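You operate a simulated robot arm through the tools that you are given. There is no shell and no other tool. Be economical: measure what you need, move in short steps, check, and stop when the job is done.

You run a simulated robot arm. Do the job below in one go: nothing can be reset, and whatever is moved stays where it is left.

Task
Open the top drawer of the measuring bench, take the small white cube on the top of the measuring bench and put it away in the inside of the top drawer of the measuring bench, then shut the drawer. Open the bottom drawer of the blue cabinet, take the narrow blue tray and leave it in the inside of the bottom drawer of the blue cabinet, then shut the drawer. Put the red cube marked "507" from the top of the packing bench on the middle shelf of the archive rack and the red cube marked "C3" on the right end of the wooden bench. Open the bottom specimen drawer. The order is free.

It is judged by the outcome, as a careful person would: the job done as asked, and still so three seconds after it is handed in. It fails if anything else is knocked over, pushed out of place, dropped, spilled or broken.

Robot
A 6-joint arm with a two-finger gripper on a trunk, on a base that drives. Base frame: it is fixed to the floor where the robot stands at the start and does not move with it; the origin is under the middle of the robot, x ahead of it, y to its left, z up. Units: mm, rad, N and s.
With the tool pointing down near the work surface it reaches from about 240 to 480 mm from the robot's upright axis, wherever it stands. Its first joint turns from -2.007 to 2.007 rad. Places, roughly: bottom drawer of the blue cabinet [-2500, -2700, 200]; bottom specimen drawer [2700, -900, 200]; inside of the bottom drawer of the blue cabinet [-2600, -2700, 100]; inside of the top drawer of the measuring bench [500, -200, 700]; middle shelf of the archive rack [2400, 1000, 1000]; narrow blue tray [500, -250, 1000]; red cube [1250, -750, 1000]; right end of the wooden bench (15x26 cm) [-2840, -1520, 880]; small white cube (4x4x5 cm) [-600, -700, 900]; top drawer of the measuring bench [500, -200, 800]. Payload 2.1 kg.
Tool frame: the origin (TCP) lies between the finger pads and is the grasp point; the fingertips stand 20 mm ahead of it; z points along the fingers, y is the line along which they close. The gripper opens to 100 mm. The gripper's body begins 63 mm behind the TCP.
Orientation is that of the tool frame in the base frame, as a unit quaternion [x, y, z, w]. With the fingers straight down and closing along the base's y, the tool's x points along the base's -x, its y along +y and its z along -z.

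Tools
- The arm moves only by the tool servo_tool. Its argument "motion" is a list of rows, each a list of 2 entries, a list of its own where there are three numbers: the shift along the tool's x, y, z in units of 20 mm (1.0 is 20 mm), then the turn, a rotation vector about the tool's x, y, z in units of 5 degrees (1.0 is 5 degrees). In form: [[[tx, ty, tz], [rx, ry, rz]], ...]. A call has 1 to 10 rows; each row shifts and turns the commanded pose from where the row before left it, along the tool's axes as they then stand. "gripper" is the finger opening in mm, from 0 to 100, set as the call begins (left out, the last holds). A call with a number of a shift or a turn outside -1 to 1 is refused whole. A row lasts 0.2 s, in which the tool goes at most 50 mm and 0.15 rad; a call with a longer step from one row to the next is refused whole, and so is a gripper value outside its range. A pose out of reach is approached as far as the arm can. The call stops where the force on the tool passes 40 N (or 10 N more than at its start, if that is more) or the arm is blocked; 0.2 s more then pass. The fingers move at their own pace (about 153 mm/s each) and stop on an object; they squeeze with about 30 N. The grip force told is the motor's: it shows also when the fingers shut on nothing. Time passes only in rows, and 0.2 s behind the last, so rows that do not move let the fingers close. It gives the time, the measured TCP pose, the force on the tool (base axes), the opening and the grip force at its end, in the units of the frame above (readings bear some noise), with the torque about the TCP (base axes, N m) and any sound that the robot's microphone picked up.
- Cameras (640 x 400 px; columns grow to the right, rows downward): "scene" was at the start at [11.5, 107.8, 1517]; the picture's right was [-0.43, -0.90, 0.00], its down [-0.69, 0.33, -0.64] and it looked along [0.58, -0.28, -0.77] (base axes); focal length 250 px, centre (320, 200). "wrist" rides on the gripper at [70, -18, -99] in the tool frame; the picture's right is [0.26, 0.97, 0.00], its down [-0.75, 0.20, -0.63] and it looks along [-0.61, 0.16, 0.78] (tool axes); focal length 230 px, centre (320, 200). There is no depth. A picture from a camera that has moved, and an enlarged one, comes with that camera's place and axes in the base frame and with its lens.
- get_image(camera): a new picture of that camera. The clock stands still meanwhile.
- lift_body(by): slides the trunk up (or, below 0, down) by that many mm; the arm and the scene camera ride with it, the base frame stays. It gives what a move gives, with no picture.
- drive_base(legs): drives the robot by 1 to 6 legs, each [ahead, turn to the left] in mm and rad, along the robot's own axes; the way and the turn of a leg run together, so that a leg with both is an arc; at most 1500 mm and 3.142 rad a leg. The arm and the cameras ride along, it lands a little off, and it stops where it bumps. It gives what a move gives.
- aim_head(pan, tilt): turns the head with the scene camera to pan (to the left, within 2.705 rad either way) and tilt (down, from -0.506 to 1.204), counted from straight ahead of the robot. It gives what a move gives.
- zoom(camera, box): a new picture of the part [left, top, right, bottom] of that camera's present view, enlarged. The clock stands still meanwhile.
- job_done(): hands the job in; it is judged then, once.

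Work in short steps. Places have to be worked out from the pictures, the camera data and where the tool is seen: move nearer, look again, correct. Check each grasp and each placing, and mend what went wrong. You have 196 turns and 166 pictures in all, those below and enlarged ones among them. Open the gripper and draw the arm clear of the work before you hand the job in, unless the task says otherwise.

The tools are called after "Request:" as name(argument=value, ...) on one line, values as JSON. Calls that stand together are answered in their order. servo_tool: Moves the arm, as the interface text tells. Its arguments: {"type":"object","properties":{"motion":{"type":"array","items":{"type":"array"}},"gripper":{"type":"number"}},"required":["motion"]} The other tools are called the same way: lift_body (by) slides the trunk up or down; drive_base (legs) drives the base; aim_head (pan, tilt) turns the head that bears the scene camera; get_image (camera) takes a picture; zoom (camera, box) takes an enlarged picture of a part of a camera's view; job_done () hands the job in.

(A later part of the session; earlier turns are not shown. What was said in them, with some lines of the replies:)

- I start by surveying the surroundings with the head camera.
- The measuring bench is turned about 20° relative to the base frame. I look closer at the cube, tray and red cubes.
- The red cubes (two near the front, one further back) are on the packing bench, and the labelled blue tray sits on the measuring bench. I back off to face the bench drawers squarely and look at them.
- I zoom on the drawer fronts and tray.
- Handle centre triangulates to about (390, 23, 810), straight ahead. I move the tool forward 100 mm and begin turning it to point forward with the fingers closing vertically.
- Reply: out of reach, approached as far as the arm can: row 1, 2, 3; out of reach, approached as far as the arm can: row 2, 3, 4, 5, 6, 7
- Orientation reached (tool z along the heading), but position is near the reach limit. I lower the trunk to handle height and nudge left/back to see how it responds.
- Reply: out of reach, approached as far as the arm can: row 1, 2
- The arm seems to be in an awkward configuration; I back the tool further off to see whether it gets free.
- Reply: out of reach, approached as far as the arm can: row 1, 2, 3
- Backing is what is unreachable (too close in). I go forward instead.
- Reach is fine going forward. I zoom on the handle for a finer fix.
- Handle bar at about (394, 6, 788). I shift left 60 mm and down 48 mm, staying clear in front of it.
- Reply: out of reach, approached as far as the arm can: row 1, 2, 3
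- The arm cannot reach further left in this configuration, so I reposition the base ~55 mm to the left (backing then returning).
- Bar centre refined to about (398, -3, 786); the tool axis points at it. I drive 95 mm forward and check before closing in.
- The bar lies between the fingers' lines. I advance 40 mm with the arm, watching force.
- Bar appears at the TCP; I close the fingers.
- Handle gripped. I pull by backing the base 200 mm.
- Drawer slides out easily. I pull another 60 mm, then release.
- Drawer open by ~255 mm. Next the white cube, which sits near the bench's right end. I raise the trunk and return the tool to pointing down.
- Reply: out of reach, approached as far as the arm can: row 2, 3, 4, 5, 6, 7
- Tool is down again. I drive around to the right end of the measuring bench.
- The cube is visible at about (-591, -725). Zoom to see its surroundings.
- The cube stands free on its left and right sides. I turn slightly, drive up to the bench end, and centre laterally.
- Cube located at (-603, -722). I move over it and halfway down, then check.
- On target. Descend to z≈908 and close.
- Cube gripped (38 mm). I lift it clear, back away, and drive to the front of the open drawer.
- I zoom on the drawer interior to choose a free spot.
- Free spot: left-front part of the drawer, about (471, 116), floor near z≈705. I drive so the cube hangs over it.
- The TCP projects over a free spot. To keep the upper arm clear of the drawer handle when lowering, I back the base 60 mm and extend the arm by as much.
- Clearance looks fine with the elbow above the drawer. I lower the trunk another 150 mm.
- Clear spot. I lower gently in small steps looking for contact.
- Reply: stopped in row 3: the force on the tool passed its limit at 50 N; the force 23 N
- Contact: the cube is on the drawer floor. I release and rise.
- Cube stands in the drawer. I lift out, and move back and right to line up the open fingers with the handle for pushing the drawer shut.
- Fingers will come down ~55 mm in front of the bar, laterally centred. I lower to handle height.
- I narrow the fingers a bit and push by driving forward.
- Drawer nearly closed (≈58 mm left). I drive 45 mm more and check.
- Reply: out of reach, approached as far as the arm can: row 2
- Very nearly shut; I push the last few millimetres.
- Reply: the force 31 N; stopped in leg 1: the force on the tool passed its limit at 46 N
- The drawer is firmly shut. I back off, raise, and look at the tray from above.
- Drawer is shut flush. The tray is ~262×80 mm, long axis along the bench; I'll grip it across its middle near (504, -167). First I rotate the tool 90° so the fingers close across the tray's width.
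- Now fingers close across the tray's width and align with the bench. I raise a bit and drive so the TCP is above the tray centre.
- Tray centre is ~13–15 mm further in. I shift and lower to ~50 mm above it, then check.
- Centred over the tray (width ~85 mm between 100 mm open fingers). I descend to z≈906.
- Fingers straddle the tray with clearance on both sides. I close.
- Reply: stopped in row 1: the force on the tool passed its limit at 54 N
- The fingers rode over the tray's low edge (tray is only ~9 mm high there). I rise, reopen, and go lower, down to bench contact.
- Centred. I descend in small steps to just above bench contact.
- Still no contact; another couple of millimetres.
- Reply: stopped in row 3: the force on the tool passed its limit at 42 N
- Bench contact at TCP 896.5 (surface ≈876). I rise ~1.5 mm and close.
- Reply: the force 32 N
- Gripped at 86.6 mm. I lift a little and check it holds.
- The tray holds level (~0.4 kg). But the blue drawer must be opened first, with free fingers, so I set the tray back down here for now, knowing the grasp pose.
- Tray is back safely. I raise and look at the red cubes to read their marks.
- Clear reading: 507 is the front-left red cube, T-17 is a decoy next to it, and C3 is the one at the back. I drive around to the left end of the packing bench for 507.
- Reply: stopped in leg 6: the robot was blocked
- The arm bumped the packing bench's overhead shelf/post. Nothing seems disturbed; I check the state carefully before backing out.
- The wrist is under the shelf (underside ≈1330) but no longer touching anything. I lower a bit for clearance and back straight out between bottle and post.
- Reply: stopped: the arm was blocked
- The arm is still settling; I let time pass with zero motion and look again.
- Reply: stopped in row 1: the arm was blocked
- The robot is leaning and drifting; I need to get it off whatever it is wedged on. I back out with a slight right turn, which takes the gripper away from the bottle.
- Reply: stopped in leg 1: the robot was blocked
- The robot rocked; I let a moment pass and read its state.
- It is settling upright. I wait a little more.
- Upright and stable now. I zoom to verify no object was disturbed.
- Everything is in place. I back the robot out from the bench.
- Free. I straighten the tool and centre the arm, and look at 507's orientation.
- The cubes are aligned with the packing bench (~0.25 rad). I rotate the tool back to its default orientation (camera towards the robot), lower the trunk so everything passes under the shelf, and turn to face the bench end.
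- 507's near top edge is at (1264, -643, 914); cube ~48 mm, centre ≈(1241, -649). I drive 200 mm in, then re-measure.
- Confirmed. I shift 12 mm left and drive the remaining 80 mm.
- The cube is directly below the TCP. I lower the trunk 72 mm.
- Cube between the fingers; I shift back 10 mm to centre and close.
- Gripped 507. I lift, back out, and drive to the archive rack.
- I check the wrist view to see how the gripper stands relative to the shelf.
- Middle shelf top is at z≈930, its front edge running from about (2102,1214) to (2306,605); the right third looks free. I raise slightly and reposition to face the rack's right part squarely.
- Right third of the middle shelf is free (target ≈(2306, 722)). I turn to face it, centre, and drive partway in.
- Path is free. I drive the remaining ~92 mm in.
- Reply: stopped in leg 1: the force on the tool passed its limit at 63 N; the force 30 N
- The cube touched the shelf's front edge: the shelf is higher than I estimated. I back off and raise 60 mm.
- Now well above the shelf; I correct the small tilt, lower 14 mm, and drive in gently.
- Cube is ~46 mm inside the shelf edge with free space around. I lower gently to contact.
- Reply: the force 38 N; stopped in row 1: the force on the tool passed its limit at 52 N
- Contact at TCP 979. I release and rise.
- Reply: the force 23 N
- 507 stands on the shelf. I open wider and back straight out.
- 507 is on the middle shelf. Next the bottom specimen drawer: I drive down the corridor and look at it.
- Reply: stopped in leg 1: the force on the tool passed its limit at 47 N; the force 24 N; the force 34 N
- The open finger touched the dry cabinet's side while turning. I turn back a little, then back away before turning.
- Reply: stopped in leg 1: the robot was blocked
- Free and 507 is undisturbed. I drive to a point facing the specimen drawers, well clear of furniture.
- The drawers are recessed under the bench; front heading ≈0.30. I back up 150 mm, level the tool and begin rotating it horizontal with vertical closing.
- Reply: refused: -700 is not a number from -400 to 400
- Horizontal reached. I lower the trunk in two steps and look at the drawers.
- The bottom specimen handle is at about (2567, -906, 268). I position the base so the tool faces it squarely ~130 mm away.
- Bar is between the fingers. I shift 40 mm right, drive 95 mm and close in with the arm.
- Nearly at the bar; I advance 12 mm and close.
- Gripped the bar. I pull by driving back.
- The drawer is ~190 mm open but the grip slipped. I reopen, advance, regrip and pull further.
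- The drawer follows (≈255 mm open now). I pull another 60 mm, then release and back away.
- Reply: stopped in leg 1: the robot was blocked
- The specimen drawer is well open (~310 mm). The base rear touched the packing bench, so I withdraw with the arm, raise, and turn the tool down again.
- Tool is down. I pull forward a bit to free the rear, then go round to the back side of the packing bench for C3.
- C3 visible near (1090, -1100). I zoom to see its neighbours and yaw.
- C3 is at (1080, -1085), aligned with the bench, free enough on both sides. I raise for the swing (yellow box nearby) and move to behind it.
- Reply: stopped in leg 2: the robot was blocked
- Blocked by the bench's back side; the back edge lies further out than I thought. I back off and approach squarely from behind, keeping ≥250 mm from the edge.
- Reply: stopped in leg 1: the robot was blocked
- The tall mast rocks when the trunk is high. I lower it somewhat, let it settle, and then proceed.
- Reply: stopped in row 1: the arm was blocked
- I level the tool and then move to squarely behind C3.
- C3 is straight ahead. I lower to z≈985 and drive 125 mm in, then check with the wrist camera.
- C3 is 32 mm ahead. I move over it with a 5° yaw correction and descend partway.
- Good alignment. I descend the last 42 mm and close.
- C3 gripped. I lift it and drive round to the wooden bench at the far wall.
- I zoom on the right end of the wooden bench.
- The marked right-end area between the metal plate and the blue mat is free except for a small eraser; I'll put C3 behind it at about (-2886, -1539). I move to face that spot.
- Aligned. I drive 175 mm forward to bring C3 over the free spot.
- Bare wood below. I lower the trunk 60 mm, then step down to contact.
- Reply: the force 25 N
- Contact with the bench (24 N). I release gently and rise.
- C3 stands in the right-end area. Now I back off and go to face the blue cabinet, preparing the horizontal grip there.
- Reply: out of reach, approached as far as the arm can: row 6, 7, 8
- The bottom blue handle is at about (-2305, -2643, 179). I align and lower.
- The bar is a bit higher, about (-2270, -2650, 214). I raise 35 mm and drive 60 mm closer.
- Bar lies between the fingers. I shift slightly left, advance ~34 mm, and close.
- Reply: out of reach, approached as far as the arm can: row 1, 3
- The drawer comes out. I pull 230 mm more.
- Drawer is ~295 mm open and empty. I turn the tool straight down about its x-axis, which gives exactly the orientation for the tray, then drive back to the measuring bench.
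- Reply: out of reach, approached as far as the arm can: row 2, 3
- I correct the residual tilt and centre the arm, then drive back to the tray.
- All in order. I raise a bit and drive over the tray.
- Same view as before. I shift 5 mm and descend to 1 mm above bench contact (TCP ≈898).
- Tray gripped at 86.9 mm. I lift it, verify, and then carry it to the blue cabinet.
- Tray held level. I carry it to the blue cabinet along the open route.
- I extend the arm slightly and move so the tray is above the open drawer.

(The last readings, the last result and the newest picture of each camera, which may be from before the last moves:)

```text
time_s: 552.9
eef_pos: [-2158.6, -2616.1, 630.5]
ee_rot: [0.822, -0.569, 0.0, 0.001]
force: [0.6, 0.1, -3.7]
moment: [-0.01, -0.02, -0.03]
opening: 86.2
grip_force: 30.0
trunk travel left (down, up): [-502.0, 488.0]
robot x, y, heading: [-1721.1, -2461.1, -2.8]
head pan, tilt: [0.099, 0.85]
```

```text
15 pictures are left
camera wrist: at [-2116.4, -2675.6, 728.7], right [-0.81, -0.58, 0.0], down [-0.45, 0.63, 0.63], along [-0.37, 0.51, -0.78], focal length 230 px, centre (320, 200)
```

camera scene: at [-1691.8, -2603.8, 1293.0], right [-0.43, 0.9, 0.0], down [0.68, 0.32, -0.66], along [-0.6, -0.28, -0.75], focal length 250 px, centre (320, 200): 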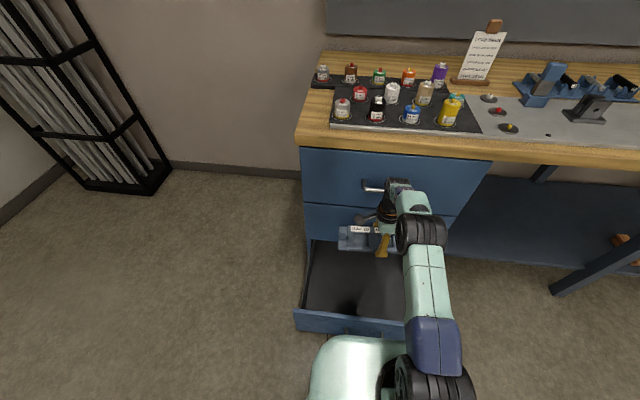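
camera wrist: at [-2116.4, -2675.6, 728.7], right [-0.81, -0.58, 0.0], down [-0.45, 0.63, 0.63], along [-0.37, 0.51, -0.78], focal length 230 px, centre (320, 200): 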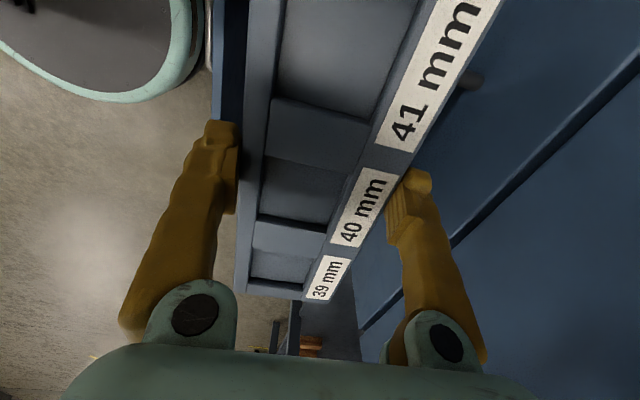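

Well centred above the drawer. I lower another 380 mm.

Request:
lift_body(by=-380)

Request:
get_image(camera="scene")

Request:
get_image(camera="wrist")

```text
time_s: 556.6
eef_pos: [-2159.7, -2617.0, 251.5]
ee_rot: [0.823, -0.568, 0.0, 0.001]
force: [-1.0, -1.5, -4.8]
moment: [-0.01, 0.02, 0.0]
opening: 86.2
grip_force: 30.2
trunk travel left (down, up): [-122.0, 868.0]
robot x, y, heading: [-1728.2, -2457.7, -2.804]
head pan, tilt: [0.099, 0.85]
```

```text
14 pictures are left
camera scene: at [-1691.6, -2603.7, 913.0], right [-0.43, 0.9, 0.0], down [0.68, 0.32, -0.66], along [-0.6, -0.28, -0.75], focal length 250 px, centre (320, 200)
```

scene: 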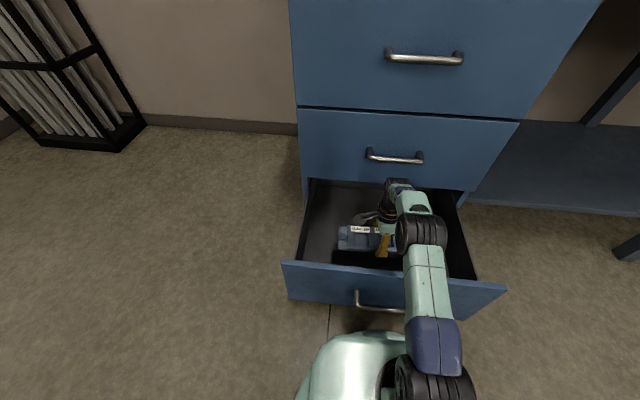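

```text
13 pictures are left
camera wrist: at [-2116.2, -2675.4, 348.7], right [-0.81, -0.58, 0.0], down [-0.45, 0.63, 0.63], along [-0.37, 0.51, -0.78], focal length 230 px, centre (320, 200)
```

wrist: 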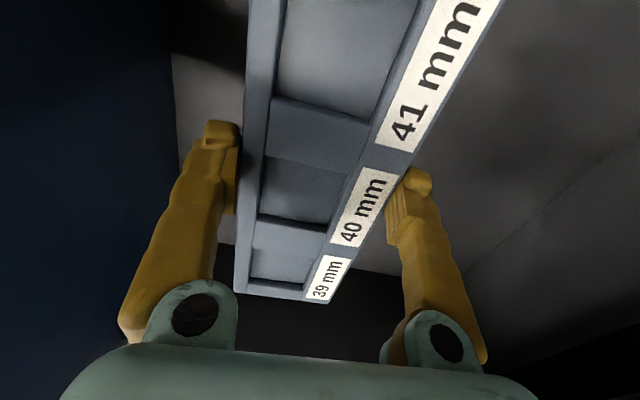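

Tray is inside the drawer, above the floor. I lower 90 mm more, then step down with the arm to contact.

Request:
lift_body(by=-85)

Request:
servo_tool(motion=[[[0, 0, 0.5], [0, 0, 0]], [[0, 0, 0.5], [0, 0, 0]], [[0, 0, 0.4], [0, 0, 0]], [[0, 0, 0], [0, 0, 0]]])

```text
time_s: 557.8
eef_pos: [-2157.9, -2615.8, 166.4]
ee_rot: [0.823, -0.568, 0.0, 0.002]
force: [-1.2, -0.2, -4.3]
moment: [0.0, 0.01, 0.0]
opening: 86.2
grip_force: 29.6
trunk travel left (down, up): [-37.0, 953.0]
robot x, y, heading: [-1726.7, -2456.9, -2.798]
head pan, tilt: [0.099, 0.85]
```

```text
time_s: 558.8
eef_pos: [-2157.7, -2615.7, 138.4]
ee_rot: [0.823, -0.569, -0.001, 0.001]
force: [-0.5, -0.8, -4.0]
moment: [-0.03, 0.01, -0.03]
opening: 86.0
grip_force: 29.7
trunk travel left (down, up): [-37.0, 953.0]
robot x, y, heading: [-1721.3, -2460.8, -2.8]
head pan, tilt: [0.099, 0.85]
```

Request:
servo_tool(motion=[[[0, 0, 0.35], [0, 0, 0]], [[0, 0, 0.35], [0, 0, 0]], [[0, 0, 0.3], [0, 0, 0]], [[0, 0, 0], [0, 0, 0]]])

Request:
get_image(camera="scene")

```text
time_s: 559.8
eef_pos: [-2159.0, -2616.1, 119.5]
ee_rot: [0.822, -0.569, -0.002, 0.003]
force: [0.1, 3.2, 16.1]
moment: [0.34, -0.82, 0.01]
opening: 86.0
grip_force: 30.2
trunk travel left (down, up): [-37.0, 953.0]
robot x, y, heading: [-1728.2, -2459.8, -2.804]
head pan, tilt: [0.099, 0.85]
```

```text
12 pictures are left
camera scene: at [-1689.7, -2602.9, 828.3], right [-0.43, 0.9, 0.0], down [0.68, 0.32, -0.66], along [-0.6, -0.28, -0.75], focal length 250 px, centre (320, 200)
```

scene: 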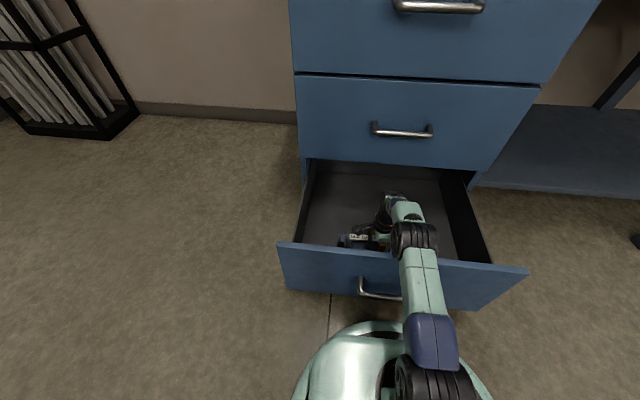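

Contact with the drawer floor. I open the fingers and rise.

Request:
servo_tool(motion=[[[0, 0, 0], [0, 0, 0]], [[0, 0, 0], [0, 0, 0]], [[0, 0, -0.3], [0, 0, 0]], [[0, 0, -0.7], [0, 0, 0]], [[0, 0, -1], [0, 0, 0]], [[0, 0, 0], [0, 0, 0]]], gripper=100)

Request:
get_image(camera="wrist")

```text
time_s: 561.2
eef_pos: [-2157.4, -2617.0, 159.7]
ee_rot: [0.822, -0.569, 0.0, 0.0]
force: [0.0, -0.5, -0.1]
moment: [0.0, -0.03, 0.03]
opening: 100.1
grip_force: 0.1
trunk travel left (down, up): [-37.0, 953.0]
robot x, y, heading: [-1726.3, -2462.2, -2.802]
head pan, tilt: [0.099, 0.85]
```

```text
11 pictures are left
camera wrist: at [-2115.8, -2677.0, 256.9], right [-0.81, -0.58, 0.0], down [-0.45, 0.63, 0.63], along [-0.37, 0.51, -0.78], focal length 230 px, centre (320, 200)
```

wrist: 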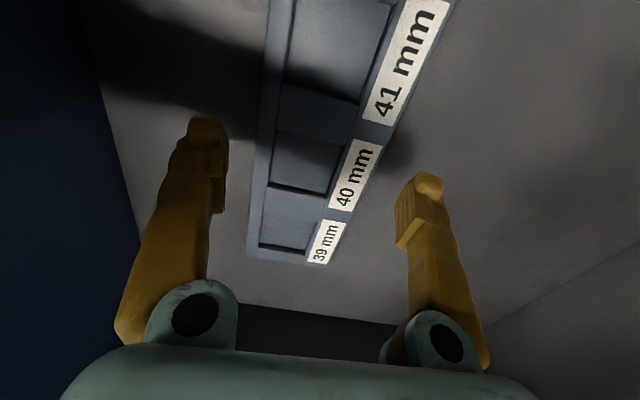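

The tray lies flat in the drawer. I lift out, back off, and turn the tool horizontal again to push the drawer shut.

Request:
lift_body(by=400)

Request:
lift_body(by=300)

Request:
drive_base(legs=[[-350, 0]])

Request:
servo_tool(motion=[[[0, 0, 0], [-1, 0, 0]], [[0, 0, 0], [-1, 0, 0]], [[0, 0, 0], [-1, 0, 0]], [[0, 0, 0], [-1, 0, 0]], [[0, 0, 0], [-1, 0, 0]], [[0, 0, 0], [-1, 0, 0]], [[0, 0, 0], [-1, 0, 0]], [[0, 0, 0], [-1, 0, 0]], [[0, 0, 0], [-1, 0, 0]]], gripper=50)

Request:
servo_tool(motion=[[[-1, 0, 0], [-1, 0, 0]], [[-1, 0, 0], [-1, 0, 0]], [[-0.5, 0, 0], [-1, 0, 0]], [[0, 0, 0], [-1, 0, 0]], [[0, 0, 0], [-1, 0, 0]], [[0, 0, 0], [-1, 0, 0]], [[0, 0, 0], [-1, 0, 0]], [[0, 0, 0], [-1, 0, 0]], [[0, 0, 0], [-1, 0, 0]], [[0, 0, 1], [0, 0, 0]]])

```text
time_s: 565.0
eef_pos: [-2157.7, -2617.9, 558.2]
ee_rot: [0.822, -0.569, -0.001, 0.001]
force: [-0.1, -0.3, 0.6]
moment: [0.01, 0.0, -0.03]
opening: 99.7
grip_force: 0.0
trunk travel left (down, up): [-437.0, 553.0]
robot x, y, heading: [-1724.8, -2459.9, -2.797]
head pan, tilt: [0.099, 0.85]
```

```text
time_s: 568.0
eef_pos: [-2158.5, -2616.8, 859.3]
ee_rot: [0.822, -0.569, -0.001, 0.0]
force: [0.5, 0.8, -0.1]
moment: [0.02, -0.02, -0.03]
opening: 99.9
grip_force: 0.0
trunk travel left (down, up): [-737.0, 253.0]
robot x, y, heading: [-1726.5, -2461.6, -2.8]
head pan, tilt: [0.099, 0.85]
```

```text
time_s: 570.3
eef_pos: [-1824.8, -2503.9, 858.5]
ee_rot: [0.826, -0.563, -0.001, 0.0]
force: [0.3, -0.2, 0.3]
moment: [0.0, 0.01, 0.01]
opening: 100.2
grip_force: 0.2
trunk travel left (down, up): [-737.0, 253.0]
robot x, y, heading: [-1395.8, -2337.6, -2.79]
head pan, tilt: [0.099, 0.85]
```

```text
time_s: 572.3
eef_pos: [-1825.4, -2503.7, 859.9]
ee_rot: [0.762, -0.521, -0.217, 0.317]
force: [0.7, 0.9, 1.3]
moment: [-0.01, -0.02, -0.04]
opening: 50.1
grip_force: 0.1
trunk travel left (down, up): [-737.0, 253.0]
robot x, y, heading: [-1396.5, -2338.0, -2.791]
head pan, tilt: [0.099, 0.85]
```

```text
time_s: 574.5
eef_pos: [-1861.7, -2466.9, 859.8]
ee_rot: [0.583, -0.397, -0.399, 0.586]
force: [0.2, 0.5, -0.4]
moment: [-0.02, 0.0, 0.0]
opening: 49.8
grip_force: 0.1
trunk travel left (down, up): [-737.0, 253.0]
robot x, y, heading: [-1394.7, -2340.4, -2.785]
head pan, tilt: [0.099, 0.85]
```

Horizontal again. I lower to handle height and check alignment.

Request:
lift_body(by=-400)

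Request:
lift_body(by=-246)

Request:
get_image(camera="wrist")

```text
time_s: 578.4
eef_pos: [-1861.8, -2465.7, 460.3]
ee_rot: [0.584, -0.398, -0.398, 0.585]
force: [0.6, -0.1, 0.8]
moment: [-0.02, -0.02, 0.0]
opening: 50.1
grip_force: 0.0
trunk travel left (down, up): [-337.0, 653.0]
robot x, y, heading: [-1393.2, -2340.1, -2.791]
head pan, tilt: [0.099, 0.85]
```

```text
time_s: 580.9
eef_pos: [-1861.6, -2465.7, 213.6]
ee_rot: [0.584, -0.397, -0.399, 0.585]
force: [0.4, 0.4, -0.3]
moment: [0.04, -0.02, 0.0]
opening: 50.1
grip_force: 0.0
trunk travel left (down, up): [-91.0, 899.0]
robot x, y, heading: [-1393.1, -2338.3, -2.787]
head pan, tilt: [0.099, 0.85]
```

```text
10 pictures are left
camera wrist: at [-1744.5, -2494.5, 193.2], right [0.1, -0.24, 0.97], down [0.31, 0.93, 0.2], along [-0.95, 0.28, 0.16], focal length 230 px, centre (320, 200)
```

wrist: 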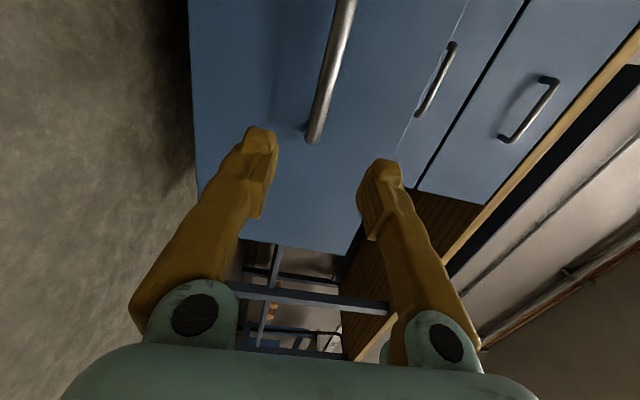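

Fingers will straddle the bar and press the panel. I drive forward to push the drawer.

Request:
drive_base(legs=[[160, 0], [130, 0], [110, 0]])

Request:
get_image(camera="scene")

```text
time_s: 584.0
eef_pos: [-2237.2, -2603.7, 213.5]
ee_rot: [0.584, -0.398, -0.398, 0.585]
force: [-0.1, -0.3, -0.3]
moment: [0.03, -0.06, 0.0]
opening: 50.0
grip_force: 0.1
trunk travel left (down, up): [-91.0, 899.0]
robot x, y, heading: [-1768.1, -2478.0, -2.783]
head pan, tilt: [0.099, 0.85]
```

```text
9 pictures are left
camera scene: at [-1732.7, -2622.0, 882.0], right [-0.44, 0.9, 0.0], down [0.67, 0.33, -0.66], along [-0.59, -0.29, -0.75], focal length 250 px, centre (320, 200)
```

scene: 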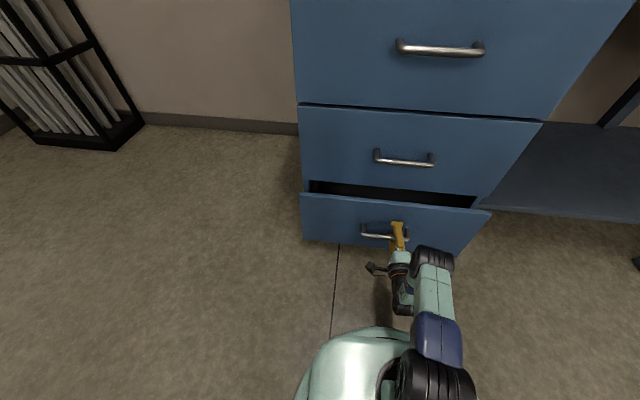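

About 60 mm left. I push on.

Request:
drive_base(legs=[[50, 0]])

Request:
drive_base(legs=[[12, 0]])

Request:
drive_base(legs=[[10, 0]])

Request:
get_image(camera="scene")

```text
time_s: 584.9
eef_pos: [-2282.8, -2621.6, 212.7]
ee_rot: [0.584, -0.397, -0.398, 0.586]
force: [-0.6, -0.4, 0.8]
moment: [0.0, -0.02, -0.03]
opening: 50.3
grip_force: 0.0
trunk travel left (down, up): [-91.0, 899.0]
robot x, y, heading: [-1810.4, -2496.7, -2.785]
head pan, tilt: [0.099, 0.85]
```

```text
time_s: 585.7
eef_pos: [-2294.1, -2625.5, 213.9]
ee_rot: [0.584, -0.397, -0.399, 0.585]
force: [0.2, 0.1, 0.8]
moment: [-0.01, 0.03, 0.0]
opening: 49.9
grip_force: 0.0
trunk travel left (down, up): [-91.0, 899.0]
robot x, y, heading: [-1829.2, -2501.2, -2.789]
head pan, tilt: [0.099, 0.85]
```

```text
time_s: 586.4
eef_pos: [-2294.7, -2626.0, 211.5]
ee_rot: [0.585, -0.399, -0.398, 0.584]
force: [7.0, 1.8, 3.7]
moment: [-0.03, 0.06, -0.03]
opening: 49.6
grip_force: 0.1
trunk travel left (down, up): [-91.0, 899.0]
robot x, y, heading: [-1829.3, -2496.1, -2.786]
head pan, tilt: [0.099, 0.85]
stopped in leg 1: the force on the tool passed its limit at 66 N (the readings are from after the stop); the commanded pose is now the measured one
```

```text
8 pictures are left
camera scene: at [-1792.6, -2644.3, 881.9], right [-0.44, 0.9, 0.0], down [0.67, 0.33, -0.66], along [-0.59, -0.29, -0.75], focal length 250 px, centre (320, 200)
```

scene: 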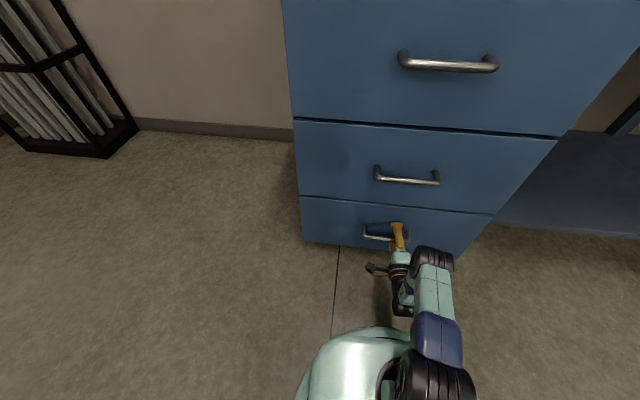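

The blue drawer hit its stop and is flush. I back away and take a final look.

Request:
drive_base(legs=[[-400, 0]])

Request:
servo_tool(motion=[[[0, 0, 0], [0, 0, 0]], [[0, 0, 0], [0, 0, 0]]], gripper=100)

Request:
lift_body(by=400)

Request:
aim_head(pan=-0.3, tilt=0.6)

Request:
get_image(camera="scene")

```text
time_s: 588.9
eef_pos: [-1920.4, -2486.4, 211.8]
ee_rot: [0.584, -0.4, -0.398, 0.583]
force: [-0.3, 0.3, 0.2]
moment: [-0.02, 0.0, -0.04]
opening: 49.8
grip_force: 0.1
trunk travel left (down, up): [-91.0, 899.0]
robot x, y, heading: [-1456.3, -2364.6, -2.79]
head pan, tilt: [0.099, 0.85]
```

```text
time_s: 589.5
eef_pos: [-1920.2, -2486.7, 212.6]
ee_rot: [0.584, -0.4, -0.398, 0.583]
force: [-0.2, 0.2, 0.2]
moment: [0.03, -0.05, 0.02]
opening: 100.0
grip_force: 0.1
trunk travel left (down, up): [-91.0, 899.0]
robot x, y, heading: [-1453.6, -2363.8, -2.786]
head pan, tilt: [0.099, 0.85]
```

```text
time_s: 593.3
eef_pos: [-1920.2, -2486.7, 611.9]
ee_rot: [0.584, -0.4, -0.398, 0.584]
force: [-0.4, 0.8, -0.3]
moment: [0.0, 0.0, 0.0]
opening: 99.9
grip_force: 0.0
trunk travel left (down, up): [-491.0, 499.0]
robot x, y, heading: [-1453.4, -2362.8, -2.795]
head pan, tilt: [0.099, 0.85]
```

```text
time_s: 594.2
eef_pos: [-1918.9, -2486.2, 611.5]
ee_rot: [0.584, -0.4, -0.398, 0.583]
force: [-0.8, 0.3, -0.8]
moment: [-0.04, -0.01, 0.02]
opening: 99.8
grip_force: 0.0
trunk travel left (down, up): [-491.0, 499.0]
robot x, y, heading: [-1455.6, -2364.4, -2.792]
head pan, tilt: [-0.3, 0.6]
```

```text
7 pictures are left
camera scene: at [-1436.1, -2476.9, 1302.8], right [-0.05, 1.0, 0.0], down [0.56, 0.03, -0.82], along [-0.82, -0.04, -0.57], focal length 250 px, centre (320, 200)
```

scene: 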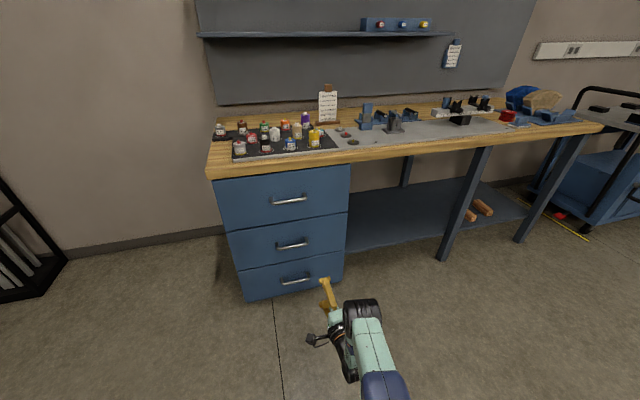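

All blue drawers are shut, C3 stands at the bench's right end, and the gripper is open and clear; I hand the job in.

Request:
job_done()

```text
The job is handed in.
```

The job is handed in with every item done:
- **White cube:** in the top drawer of the measuring bench, which is shut.
- **Blue tray:** in the bottom drawer of the blue cabinet, which is shut.
- **Cube 507:** on the middle shelf of the archive rack.
- **Cube C3:** on the right end of the wooden bench.
- **Bottom specimen drawer:** open.

On the way the robot bumped the packing bench and its overhead shelf, and a finger touched the dry cabinet. Pictures taken afterwards showed nothing knocked over or out of place.
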